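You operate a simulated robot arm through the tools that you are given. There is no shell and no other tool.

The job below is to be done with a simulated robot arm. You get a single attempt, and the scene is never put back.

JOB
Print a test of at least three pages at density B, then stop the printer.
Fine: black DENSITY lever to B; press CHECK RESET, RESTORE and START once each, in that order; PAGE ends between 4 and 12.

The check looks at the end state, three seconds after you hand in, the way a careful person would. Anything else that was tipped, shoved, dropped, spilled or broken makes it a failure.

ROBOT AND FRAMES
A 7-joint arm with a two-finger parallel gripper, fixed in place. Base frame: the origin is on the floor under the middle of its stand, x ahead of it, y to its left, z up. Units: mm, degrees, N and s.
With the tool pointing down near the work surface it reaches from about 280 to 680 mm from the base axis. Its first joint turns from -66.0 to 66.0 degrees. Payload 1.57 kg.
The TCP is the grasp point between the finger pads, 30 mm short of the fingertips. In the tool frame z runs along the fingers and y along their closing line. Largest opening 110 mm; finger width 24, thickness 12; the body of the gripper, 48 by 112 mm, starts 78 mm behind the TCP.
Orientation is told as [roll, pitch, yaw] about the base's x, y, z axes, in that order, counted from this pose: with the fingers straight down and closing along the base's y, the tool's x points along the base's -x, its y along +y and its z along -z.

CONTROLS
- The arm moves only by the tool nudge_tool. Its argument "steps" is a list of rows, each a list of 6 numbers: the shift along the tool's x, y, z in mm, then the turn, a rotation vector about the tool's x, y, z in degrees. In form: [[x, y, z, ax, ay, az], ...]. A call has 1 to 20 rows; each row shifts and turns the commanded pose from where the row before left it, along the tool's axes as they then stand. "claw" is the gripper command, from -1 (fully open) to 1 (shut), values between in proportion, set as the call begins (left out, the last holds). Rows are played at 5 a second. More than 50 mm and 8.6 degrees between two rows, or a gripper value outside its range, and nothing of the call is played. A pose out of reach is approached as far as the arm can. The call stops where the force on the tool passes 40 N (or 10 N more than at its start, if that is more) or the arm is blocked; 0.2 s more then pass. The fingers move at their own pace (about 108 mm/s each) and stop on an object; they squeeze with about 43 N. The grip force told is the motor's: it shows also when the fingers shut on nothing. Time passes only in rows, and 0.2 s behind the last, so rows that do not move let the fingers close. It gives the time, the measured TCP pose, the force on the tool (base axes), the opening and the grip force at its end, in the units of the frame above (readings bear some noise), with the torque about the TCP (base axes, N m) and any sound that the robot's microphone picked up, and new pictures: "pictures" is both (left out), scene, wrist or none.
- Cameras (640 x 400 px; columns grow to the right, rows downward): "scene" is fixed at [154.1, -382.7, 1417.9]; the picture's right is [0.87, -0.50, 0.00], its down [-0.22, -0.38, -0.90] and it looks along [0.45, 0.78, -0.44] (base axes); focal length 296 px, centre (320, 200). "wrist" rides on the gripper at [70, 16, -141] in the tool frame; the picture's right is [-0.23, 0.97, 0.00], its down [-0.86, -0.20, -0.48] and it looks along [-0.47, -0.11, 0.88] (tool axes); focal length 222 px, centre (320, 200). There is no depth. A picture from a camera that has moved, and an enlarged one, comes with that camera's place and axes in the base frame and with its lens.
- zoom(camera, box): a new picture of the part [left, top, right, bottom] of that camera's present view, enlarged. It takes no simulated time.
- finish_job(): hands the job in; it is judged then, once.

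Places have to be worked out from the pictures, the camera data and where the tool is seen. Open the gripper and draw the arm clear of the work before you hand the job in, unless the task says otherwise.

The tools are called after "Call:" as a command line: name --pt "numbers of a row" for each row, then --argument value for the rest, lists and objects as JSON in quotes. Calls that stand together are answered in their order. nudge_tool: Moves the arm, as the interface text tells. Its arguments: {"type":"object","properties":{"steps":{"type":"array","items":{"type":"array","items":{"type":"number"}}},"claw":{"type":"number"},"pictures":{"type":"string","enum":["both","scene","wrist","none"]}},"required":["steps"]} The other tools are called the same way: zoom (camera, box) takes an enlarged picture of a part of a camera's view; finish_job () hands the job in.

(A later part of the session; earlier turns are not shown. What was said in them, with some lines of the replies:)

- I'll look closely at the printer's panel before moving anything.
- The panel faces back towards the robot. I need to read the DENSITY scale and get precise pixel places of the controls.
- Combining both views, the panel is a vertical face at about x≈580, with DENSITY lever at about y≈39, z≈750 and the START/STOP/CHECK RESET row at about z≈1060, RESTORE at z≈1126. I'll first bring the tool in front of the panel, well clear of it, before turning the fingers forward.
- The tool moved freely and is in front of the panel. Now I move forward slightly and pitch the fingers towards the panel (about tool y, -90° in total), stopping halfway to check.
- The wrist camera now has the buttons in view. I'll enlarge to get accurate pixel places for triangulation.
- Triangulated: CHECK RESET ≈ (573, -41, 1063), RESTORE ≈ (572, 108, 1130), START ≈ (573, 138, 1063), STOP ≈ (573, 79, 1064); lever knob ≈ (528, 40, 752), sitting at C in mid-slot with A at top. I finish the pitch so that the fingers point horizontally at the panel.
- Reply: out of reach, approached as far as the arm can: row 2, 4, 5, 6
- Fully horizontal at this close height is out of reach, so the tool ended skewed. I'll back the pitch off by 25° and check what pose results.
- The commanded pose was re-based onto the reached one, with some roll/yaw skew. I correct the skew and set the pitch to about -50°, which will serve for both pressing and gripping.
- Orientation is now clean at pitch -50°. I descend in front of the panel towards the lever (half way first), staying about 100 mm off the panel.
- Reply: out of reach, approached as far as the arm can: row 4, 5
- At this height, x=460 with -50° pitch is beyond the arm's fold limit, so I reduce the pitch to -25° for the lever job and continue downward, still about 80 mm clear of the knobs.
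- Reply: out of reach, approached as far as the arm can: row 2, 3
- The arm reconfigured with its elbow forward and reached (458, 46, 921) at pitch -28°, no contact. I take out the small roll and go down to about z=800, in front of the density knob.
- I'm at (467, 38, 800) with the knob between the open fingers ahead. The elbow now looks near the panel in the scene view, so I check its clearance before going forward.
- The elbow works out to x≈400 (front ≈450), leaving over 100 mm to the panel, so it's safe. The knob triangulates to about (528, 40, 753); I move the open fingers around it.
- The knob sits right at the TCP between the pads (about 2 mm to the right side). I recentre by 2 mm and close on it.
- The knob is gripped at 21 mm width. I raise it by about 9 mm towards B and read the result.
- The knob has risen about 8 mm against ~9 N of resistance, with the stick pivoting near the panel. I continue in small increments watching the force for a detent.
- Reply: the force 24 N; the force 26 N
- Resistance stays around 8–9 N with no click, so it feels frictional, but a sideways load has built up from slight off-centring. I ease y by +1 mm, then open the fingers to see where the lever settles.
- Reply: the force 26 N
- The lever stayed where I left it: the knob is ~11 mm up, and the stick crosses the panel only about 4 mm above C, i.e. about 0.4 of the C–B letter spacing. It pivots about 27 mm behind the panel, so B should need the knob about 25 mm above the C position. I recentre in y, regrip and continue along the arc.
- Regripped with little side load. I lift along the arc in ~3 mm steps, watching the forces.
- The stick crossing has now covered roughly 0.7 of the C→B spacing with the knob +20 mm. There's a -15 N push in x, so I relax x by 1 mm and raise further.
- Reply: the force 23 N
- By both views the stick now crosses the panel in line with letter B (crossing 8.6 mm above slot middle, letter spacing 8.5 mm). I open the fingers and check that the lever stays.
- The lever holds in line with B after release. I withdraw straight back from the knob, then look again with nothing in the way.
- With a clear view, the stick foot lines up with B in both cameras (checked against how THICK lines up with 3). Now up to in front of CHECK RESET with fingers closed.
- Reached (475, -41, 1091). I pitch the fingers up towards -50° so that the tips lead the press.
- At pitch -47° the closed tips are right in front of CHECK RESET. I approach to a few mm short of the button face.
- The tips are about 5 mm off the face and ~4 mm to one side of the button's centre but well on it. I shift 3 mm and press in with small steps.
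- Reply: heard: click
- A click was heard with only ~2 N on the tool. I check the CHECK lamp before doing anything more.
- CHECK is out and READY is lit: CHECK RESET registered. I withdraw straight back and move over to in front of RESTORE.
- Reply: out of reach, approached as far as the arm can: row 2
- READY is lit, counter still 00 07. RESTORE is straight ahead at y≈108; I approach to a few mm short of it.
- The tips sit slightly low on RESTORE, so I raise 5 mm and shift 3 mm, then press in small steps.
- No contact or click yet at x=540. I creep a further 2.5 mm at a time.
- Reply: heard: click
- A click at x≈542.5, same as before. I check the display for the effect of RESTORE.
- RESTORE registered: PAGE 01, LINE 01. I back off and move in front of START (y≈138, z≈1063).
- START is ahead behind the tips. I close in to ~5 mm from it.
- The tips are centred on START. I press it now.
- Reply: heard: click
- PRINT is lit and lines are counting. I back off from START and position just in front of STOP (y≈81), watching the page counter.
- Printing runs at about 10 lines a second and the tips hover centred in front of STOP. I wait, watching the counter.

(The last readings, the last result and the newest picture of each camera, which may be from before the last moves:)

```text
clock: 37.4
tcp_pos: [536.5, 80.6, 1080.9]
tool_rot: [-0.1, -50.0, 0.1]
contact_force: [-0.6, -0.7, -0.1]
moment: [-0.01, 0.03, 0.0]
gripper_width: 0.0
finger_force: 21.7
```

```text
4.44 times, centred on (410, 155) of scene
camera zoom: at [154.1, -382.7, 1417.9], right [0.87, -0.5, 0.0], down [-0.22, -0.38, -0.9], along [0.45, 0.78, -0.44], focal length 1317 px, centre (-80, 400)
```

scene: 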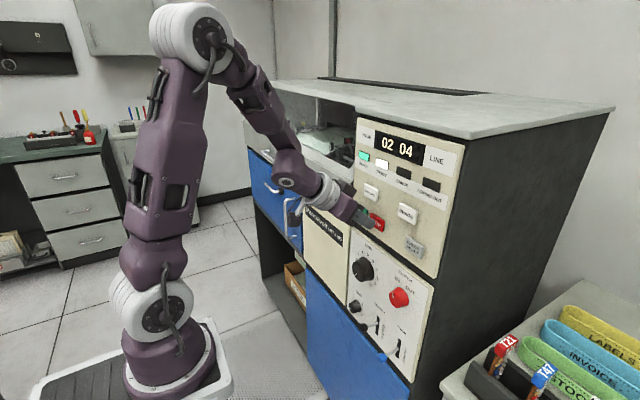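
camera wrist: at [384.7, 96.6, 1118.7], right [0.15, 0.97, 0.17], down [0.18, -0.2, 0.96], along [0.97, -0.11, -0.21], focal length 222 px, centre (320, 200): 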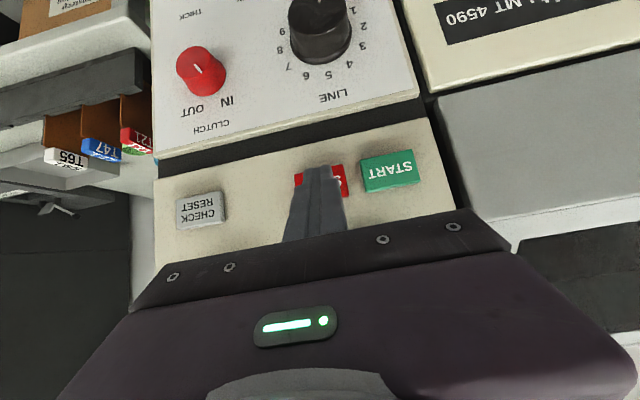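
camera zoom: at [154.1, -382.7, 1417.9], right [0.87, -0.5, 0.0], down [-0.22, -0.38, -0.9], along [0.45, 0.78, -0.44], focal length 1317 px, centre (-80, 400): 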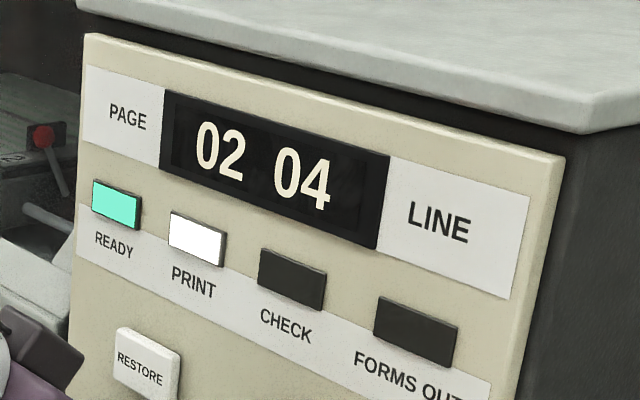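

The page takes about 5 s (02 04 at 37.4 s), so PAGE 05 comes at around 52.5 s. I keep waiting.

Call:
nudge_tool --pt "0 0 0 0 0 0" --pt "0 0 0 0 0 0" --pt "0 0 0 0 0 0" --pt "0 0 0 0 0 0" --pt "0 0 0 0 0 0" --pt "0 0 0 0 0 0" --pt "0 0 0 0 0 0" --pt "0 0 0 0 0 0" --pt "0 0 0 0 0 0" --pt "0 0 0 0 0 0" --pt "0 0 0 0 0 0" --pt "0 0 0 0 0 0" --pt "0 0 0 0 0 0" --pt "0 0 0 0 0 0" --pt "0 0 0 0 0 0" --pt "0 0 0 0 0 0" --pt "0 0 0 0 0 0" --pt "0 0 0 0 0 0" --pt "0 0 0 0 0 0" --pt "0 0 0 0 0 0" --pictures "none"

Call:
nudge_tool --pt "0 0 0 0 0 0" --pt "0 0 0 0 0 0" --pt "0 0 0 0 0 0" --pt "0 0 0 0 0 0" --pt "0 0 0 0 0 0" --pt "0 0 0 0 0 0" --pt "0 0 0 0 0 0" --pt "0 0 0 0 0 0" --pt "0 0 0 0 0 0" --pt "0 0 0 0 0 0" --pt "0 0 0 0 0 0" --pt "0 0 0 0 0 0" --pt "0 0 0 0 0 0" --pt "0 0 0 0 0 0" --pt "0 0 0 0 0 0" --pt "0 0 0 0 0 0" --pt "0 0 0 0 0 0" --pt "0 0 0 0 0 0" --pt "0 0 0 0 0 0" --pt "0 0 0 0 0 0" --pictures "scene"

Call:
zoom --camera "scene" --box '[340, 110, 480, 200]'

```text
clock: 41.6
tcp_pos: [537.9, 79.7, 1080.3]
tool_rot: [-0.2, -50.0, 0.2]
contact_force: [-0.7, -0.4, -0.3]
moment: [-0.01, 0.0, -0.02]
gripper_width: 0.1
finger_force: 21.3
```

```text
clock: 45.8
tcp_pos: [536.3, 80.4, 1080.9]
tool_rot: [-0.1, -50.0, 0.2]
contact_force: [-0.2, 0.5, 0.3]
moment: [-0.03, -0.02, -0.02]
gripper_width: 0.0
finger_force: 21.4
```

scene: 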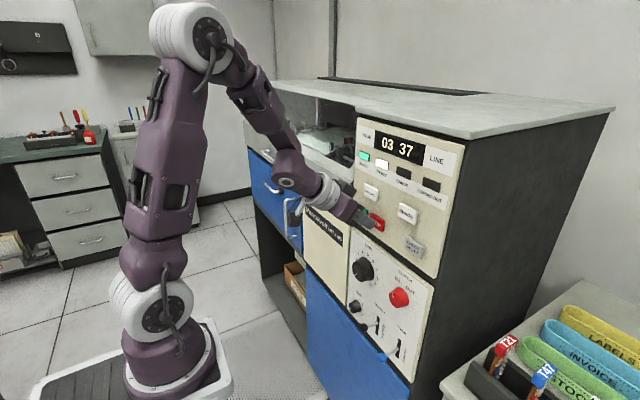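

```text
4.44 times, centred on (410, 155) of scene
camera zoom: at [154.1, -382.7, 1417.9], right [0.87, -0.5, 0.0], down [-0.22, -0.38, -0.9], along [0.45, 0.78, -0.44], focal length 1317 px, centre (-80, 400)
```

zoom: 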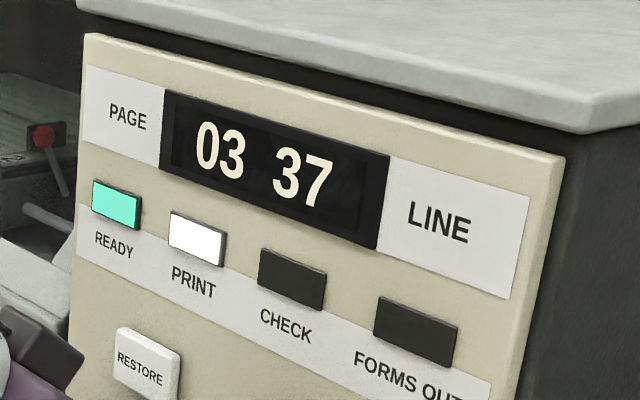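

PAGE 03, LINE 37 at 45.8 s, as predicted. Two more waits bring it into page 05.

Call:
nudge_tool --pt "0 0 0 0 0 0" --pt "0 0 0 0 0 0" --pt "0 0 0 0 0 0" --pt "0 0 0 0 0 0" --pt "0 0 0 0 0 0" --pt "0 0 0 0 0 0" --pt "0 0 0 0 0 0" --pt "0 0 0 0 0 0" --pt "0 0 0 0 0 0" --pt "0 0 0 0 0 0" --pt "0 0 0 0 0 0" --pt "0 0 0 0 0 0" --pt "0 0 0 0 0 0" --pt "0 0 0 0 0 0" --pt "0 0 0 0 0 0" --pt "0 0 0 0 0 0" --pt "0 0 0 0 0 0" --pt "0 0 0 0 0 0" --pt "0 0 0 0 0 0" --pt "0 0 0 0 0 0" --pictures "none"

Call:
nudge_tool --pt "0 0 0 0 0 0" --pt "0 0 0 0 0 0" --pt "0 0 0 0 0 0" --pt "0 0 0 0 0 0" --pt "0 0 0 0 0 0" --pt "0 0 0 0 0 0" --pt "0 0 0 0 0 0" --pt "0 0 0 0 0 0" --pt "0 0 0 0 0 0" --pt "0 0 0 0 0 0" --pt "0 0 0 0 0 0" --pt "0 0 0 0 0 0" --pt "0 0 0 0 0 0" --pt "0 0 0 0 0 0" --pt "0 0 0 0 0 0" --pt "0 0 0 0 0 0" --pt "0 0 0 0 0 0" --pt "0 0 0 0 0 0" --pt "0 0 0 0 0 0" --pt "0 0 0 0 0 0" --pictures "scene"

Call:
zoom --camera "scene" --box '[340, 110, 480, 200]'

```text
clock: 50.0
tcp_pos: [537.6, 80.9, 1081.1]
tool_rot: [-0.1, -50.0, 0.1]
contact_force: [0.0, -0.2, 1.1]
moment: [0.03, -0.02, -0.03]
gripper_width: 0.0
finger_force: 21.1
```

```text
clock: 54.2
tcp_pos: [537.7, 79.9, 1080.9]
tool_rot: [-0.1, -49.9, 0.1]
contact_force: [0.0, -0.5, 0.1]
moment: [-0.01, 0.0, -0.01]
gripper_width: 0.0
finger_force: 20.7
```

scene: 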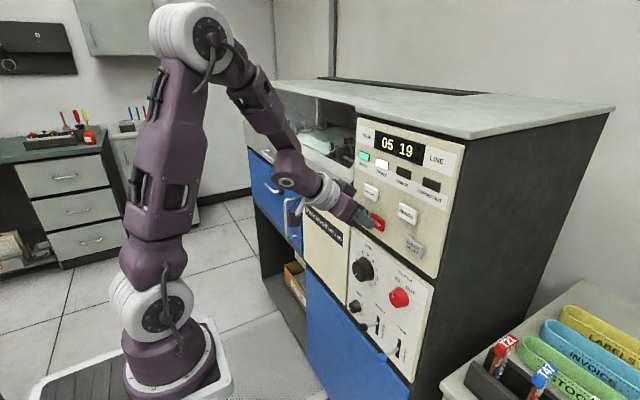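

```text
4.44 times, centred on (410, 155) of scene
camera zoom: at [154.1, -382.7, 1417.9], right [0.87, -0.5, 0.0], down [-0.22, -0.38, -0.9], along [0.45, 0.78, -0.44], focal length 1317 px, centre (-80, 400)
```

zoom: 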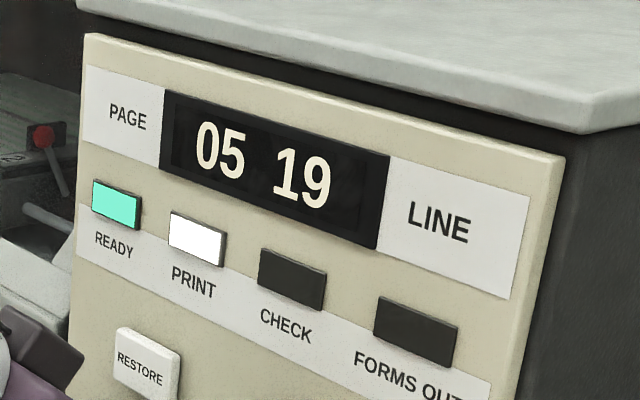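

PAGE 05, LINE 19: four pages are complete. I press STOP now.

Call:
nudge_tool --pt "-1.5 0 1.8 0 0 0" --pt "-1.3 0 1.5 0 0 0" --pt "-1.0 0 1.15 0 0 0" --pictures "scene"

Call:
zoom --camera "scene" --box '[320, 120, 460, 240]'

```text
clock: 55.0
tcp_pos: [542.5, 81.4, 1081.6]
tool_rot: [-0.1, -49.9, 0.1]
contact_force: [-2.0, 0.4, 1.1]
moment: [0.0, -0.02, 0.03]
gripper_width: 0.0
finger_force: 21.6
heard: click
```

scene: 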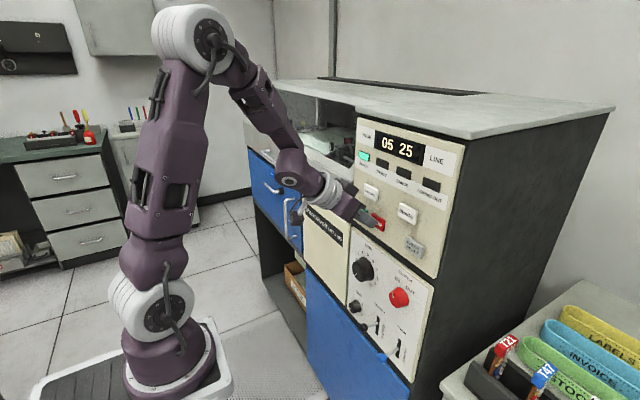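

```text
3.33 times, centred on (390, 180) of scene
camera zoom: at [154.0, -382.7, 1417.9], right [0.87, -0.5, 0.0], down [-0.22, -0.38, -0.9], along [0.45, 0.78, -0.44], focal length 988 px, centre (87, 267)
```

zoom: 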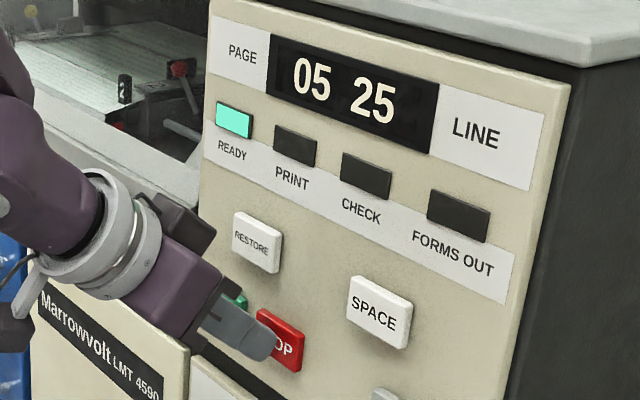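

PRINT is off and the counter is frozen at PAGE 05, LINE 25. I draw straight back from STOP, rise clear of the panel and open the gripper.

Call:
nudge_tool --pt "19.3 0 -23 0 0 0" --pt "19.3 0 -23 0 0 0" --pt "0 0 0 0 0 0" --pictures "none"

Call:
nudge_tool --pt "-30.6 0 -25.7 0 0 0" --pt "-30.6 0 -25.7 0 0 0" --pt "-30.6 0 -25.7 0 0 0" --pt "12 0 -14.5 0 0 0" --pt "0 0 0 0 0 0" --claw -1 --pictures "both"

Call:
zoom --camera "scene" --box '[340, 110, 480, 270]'

Call:
zoom --camera "scene" --box '[335, 240, 445, 370]'

Call:
zoom --camera "scene" --box '[355, 300, 415, 337]'

```text
clock: 55.8
tcp_pos: [484.1, 79.2, 1081.3]
tool_rot: [-0.1, -50.0, 0.1]
contact_force: [0.1, 0.9, -0.3]
moment: [-0.02, 0.0, 0.01]
gripper_width: 0.0
finger_force: 21.1
```

```text
clock: 57.0
tcp_pos: [461.8, 81.9, 1201.7]
tool_rot: [0.0, -50.0, 0.2]
contact_force: [-0.1, 0.7, 0.2]
moment: [-0.02, 0.01, -0.01]
gripper_width: 109.9
finger_force: 0.0
camera wrist: at [310.5, 98.8, 1239.5], right [0.15, 0.97, 0.17], down [0.18, -0.2, 0.96], along [0.97, -0.11, -0.21], focal length 222 px, centre (320, 200)
```

scene: 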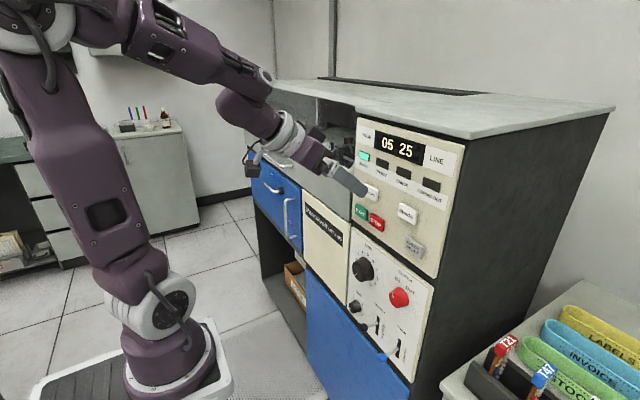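
wrist: 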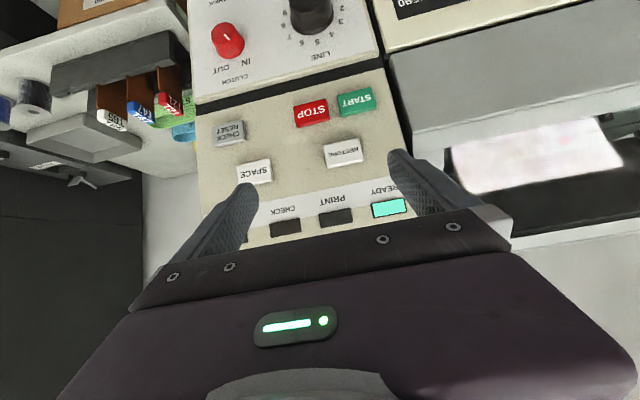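

```text
2.50 times, centred on (410, 190) of scene
camera zoom: at [154.1, -382.7, 1417.9], right [0.87, -0.5, 0.0], down [-0.22, -0.38, -0.9], along [0.45, 0.78, -0.44], focal length 741 px, centre (95, 225)
```

zoom: 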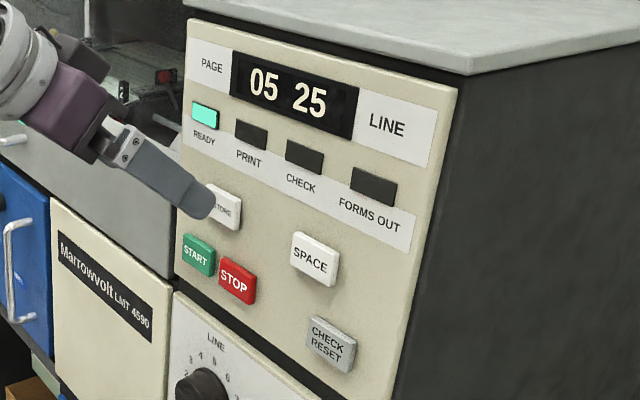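

```text
3.08 times, centred on (390, 305) of scene
camera zoom: at [154.1, -382.7, 1417.9], right [0.87, -0.5, 0.0], down [-0.22, -0.38, -0.9], along [0.45, 0.78, -0.44], focal length 912 px, centre (105, -123)
```

zoom: 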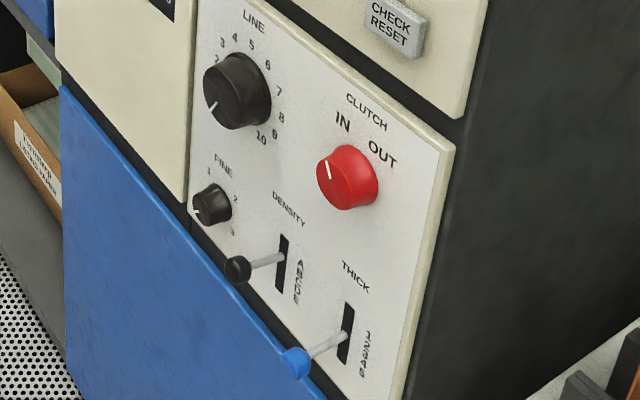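

```text
10.67 times, centred on (385, 318) of scene
camera zoom: at [154.1, -382.7, 1417.9], right [0.87, -0.5, 0.0], down [-0.22, -0.38, -0.9], along [0.45, 0.78, -0.44], focal length 3161 px, centre (-373, -1064)
```

zoom: 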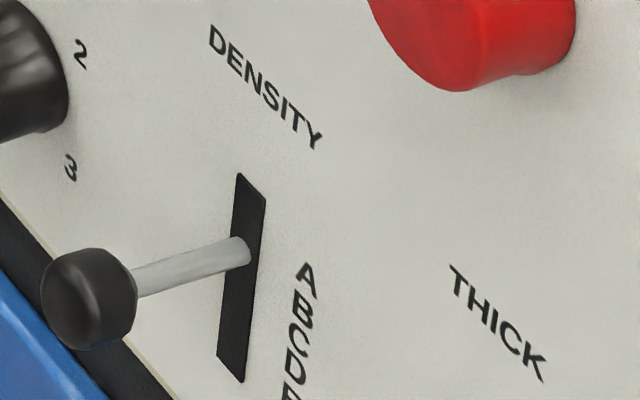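

Everything looks right: READY on, PRINT off, PAGE 05. I take one closer measurement of the DENSITY lever against its letters before handing in.

Call:
zoom --camera "scene" --box '[368, 308, 392, 340]'

Call:
zoom --camera "scene" --box '[388, 330, 412, 362]'

```text
12.50 times, centred on (380, 324) of scene
camera zoom: at [154.1, -382.7, 1417.9], right [0.87, -0.5, 0.0], down [-0.22, -0.38, -0.9], along [0.45, 0.78, -0.44], focal length 3704 px, centre (-430, -1350)
```

zoom: 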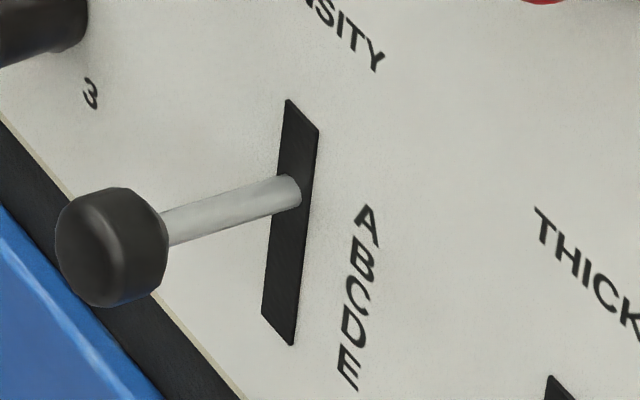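

```text
12.50 times, centred on (400, 346) of scene
camera zoom: at [154.1, -382.7, 1417.9], right [0.87, -0.5, 0.0], down [-0.22, -0.38, -0.9], along [0.45, 0.78, -0.44], focal length 3704 px, centre (-680, -1625)
```

zoom: 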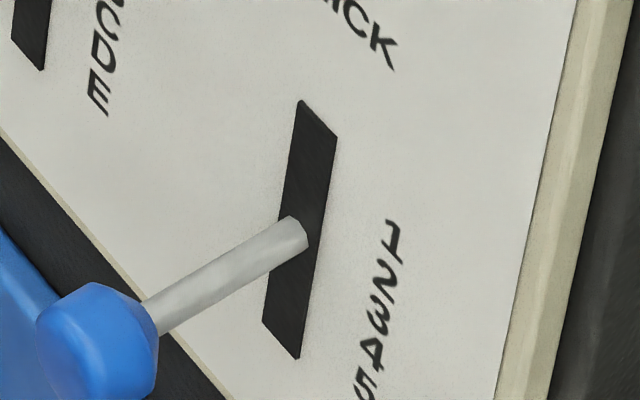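

The foot of the lever is on B (about 1.0–1.1 steps above C, using THICK at 3 as the reference), and nothing else changed. I draw the arm further back and up, away from the printer.

Call:
nudge_tool --pt "0 0 0 0 8 0" --pt "0 0 0 0 8 0" --pt "0 0 0 0 8 0" --pt "7.8 0 -37.2 0 0 0" --pt "7.8 0 -37.2 0 0 0" --pt "7.8 0 -37.2 0 0 0" --pt "0 0 0 0 0 0" --claw -1 --pictures "both"

Call:
zoom --camera "scene" --box '[320, 110, 480, 370]'

```text
clock: 58.6
tcp_pos: [380.9, 78.9, 1285.9]
tool_rot: [-0.3, -30.7, 0.0]
contact_force: [-0.4, 0.3, -0.1]
moment: [0.03, -0.01, -0.02]
gripper_width: 109.8
finger_force: 0.0
out of reach, approached as far as the arm can: row 3
camera wrist: at [248.8, 96.5, 1372.6], right [0.2, 0.97, 0.11], down [0.49, -0.2, 0.85], along [0.85, -0.11, -0.52], focal length 222 px, centre (320, 200)
```

scene: 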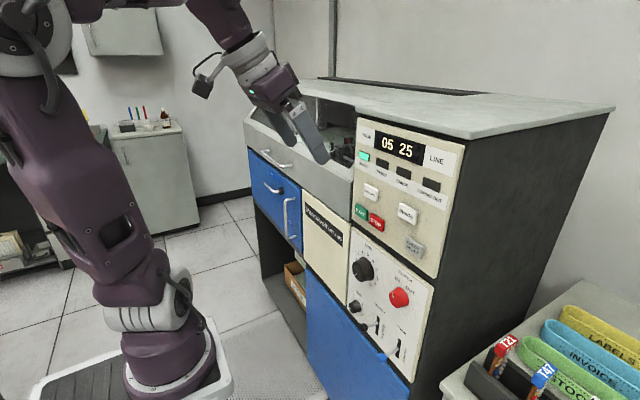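
wrist: 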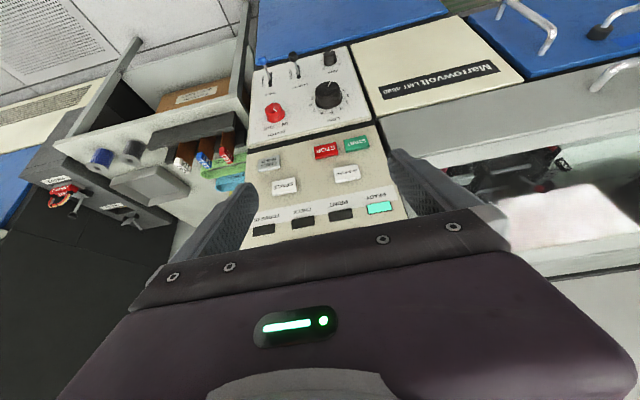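

```text
1.54 times, centred on (400, 240) of scene
camera zoom: at [154.1, -382.7, 1417.9], right [0.87, -0.5, 0.0], down [-0.22, -0.38, -0.9], along [0.45, 0.78, -0.44], focal length 456 px, centre (197, 138)
```

zoom: 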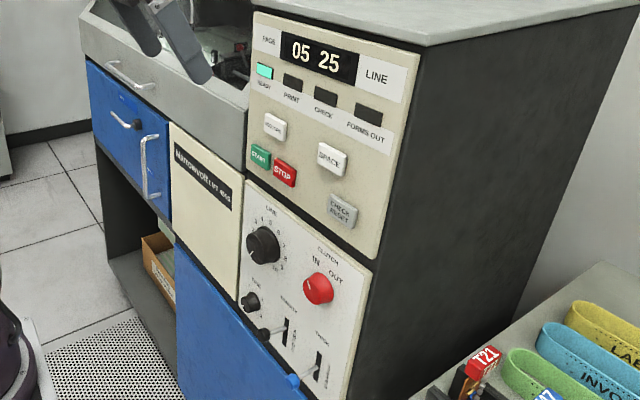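

The arm is clear and the gripper is open. The printer is stopped at PAGE 05, LINE 25 with READY lit, DENSITY at B, and the other controls are where they were. I hand the job in.

Call:
finish_job

```text
The job is handed in.
```

The test print is done and handed in. I had no result back from the check when I finished.

- **Density:** the black DENSITY lever is at B. Its foot lined up with the letter B from both cameras and it stayed there after I let go.
- **Buttons:** I pressed CHECK RESET, RESTORE and START once each, in that order. Each gave one click. CHECK went out and READY lit, then the counter reset to PAGE 01, then PRINT came on.
- **Stop:** I pressed STOP during page five. PRINT went off and the display held at PAGE 05, LINE 25, which is inside your 4 to 12 range, with four full pages printed.
- **End state:** the gripper is open and the arm is drawn back and up from the printer. The other controls look unchanged, and I saw nothing tipped or knocked.
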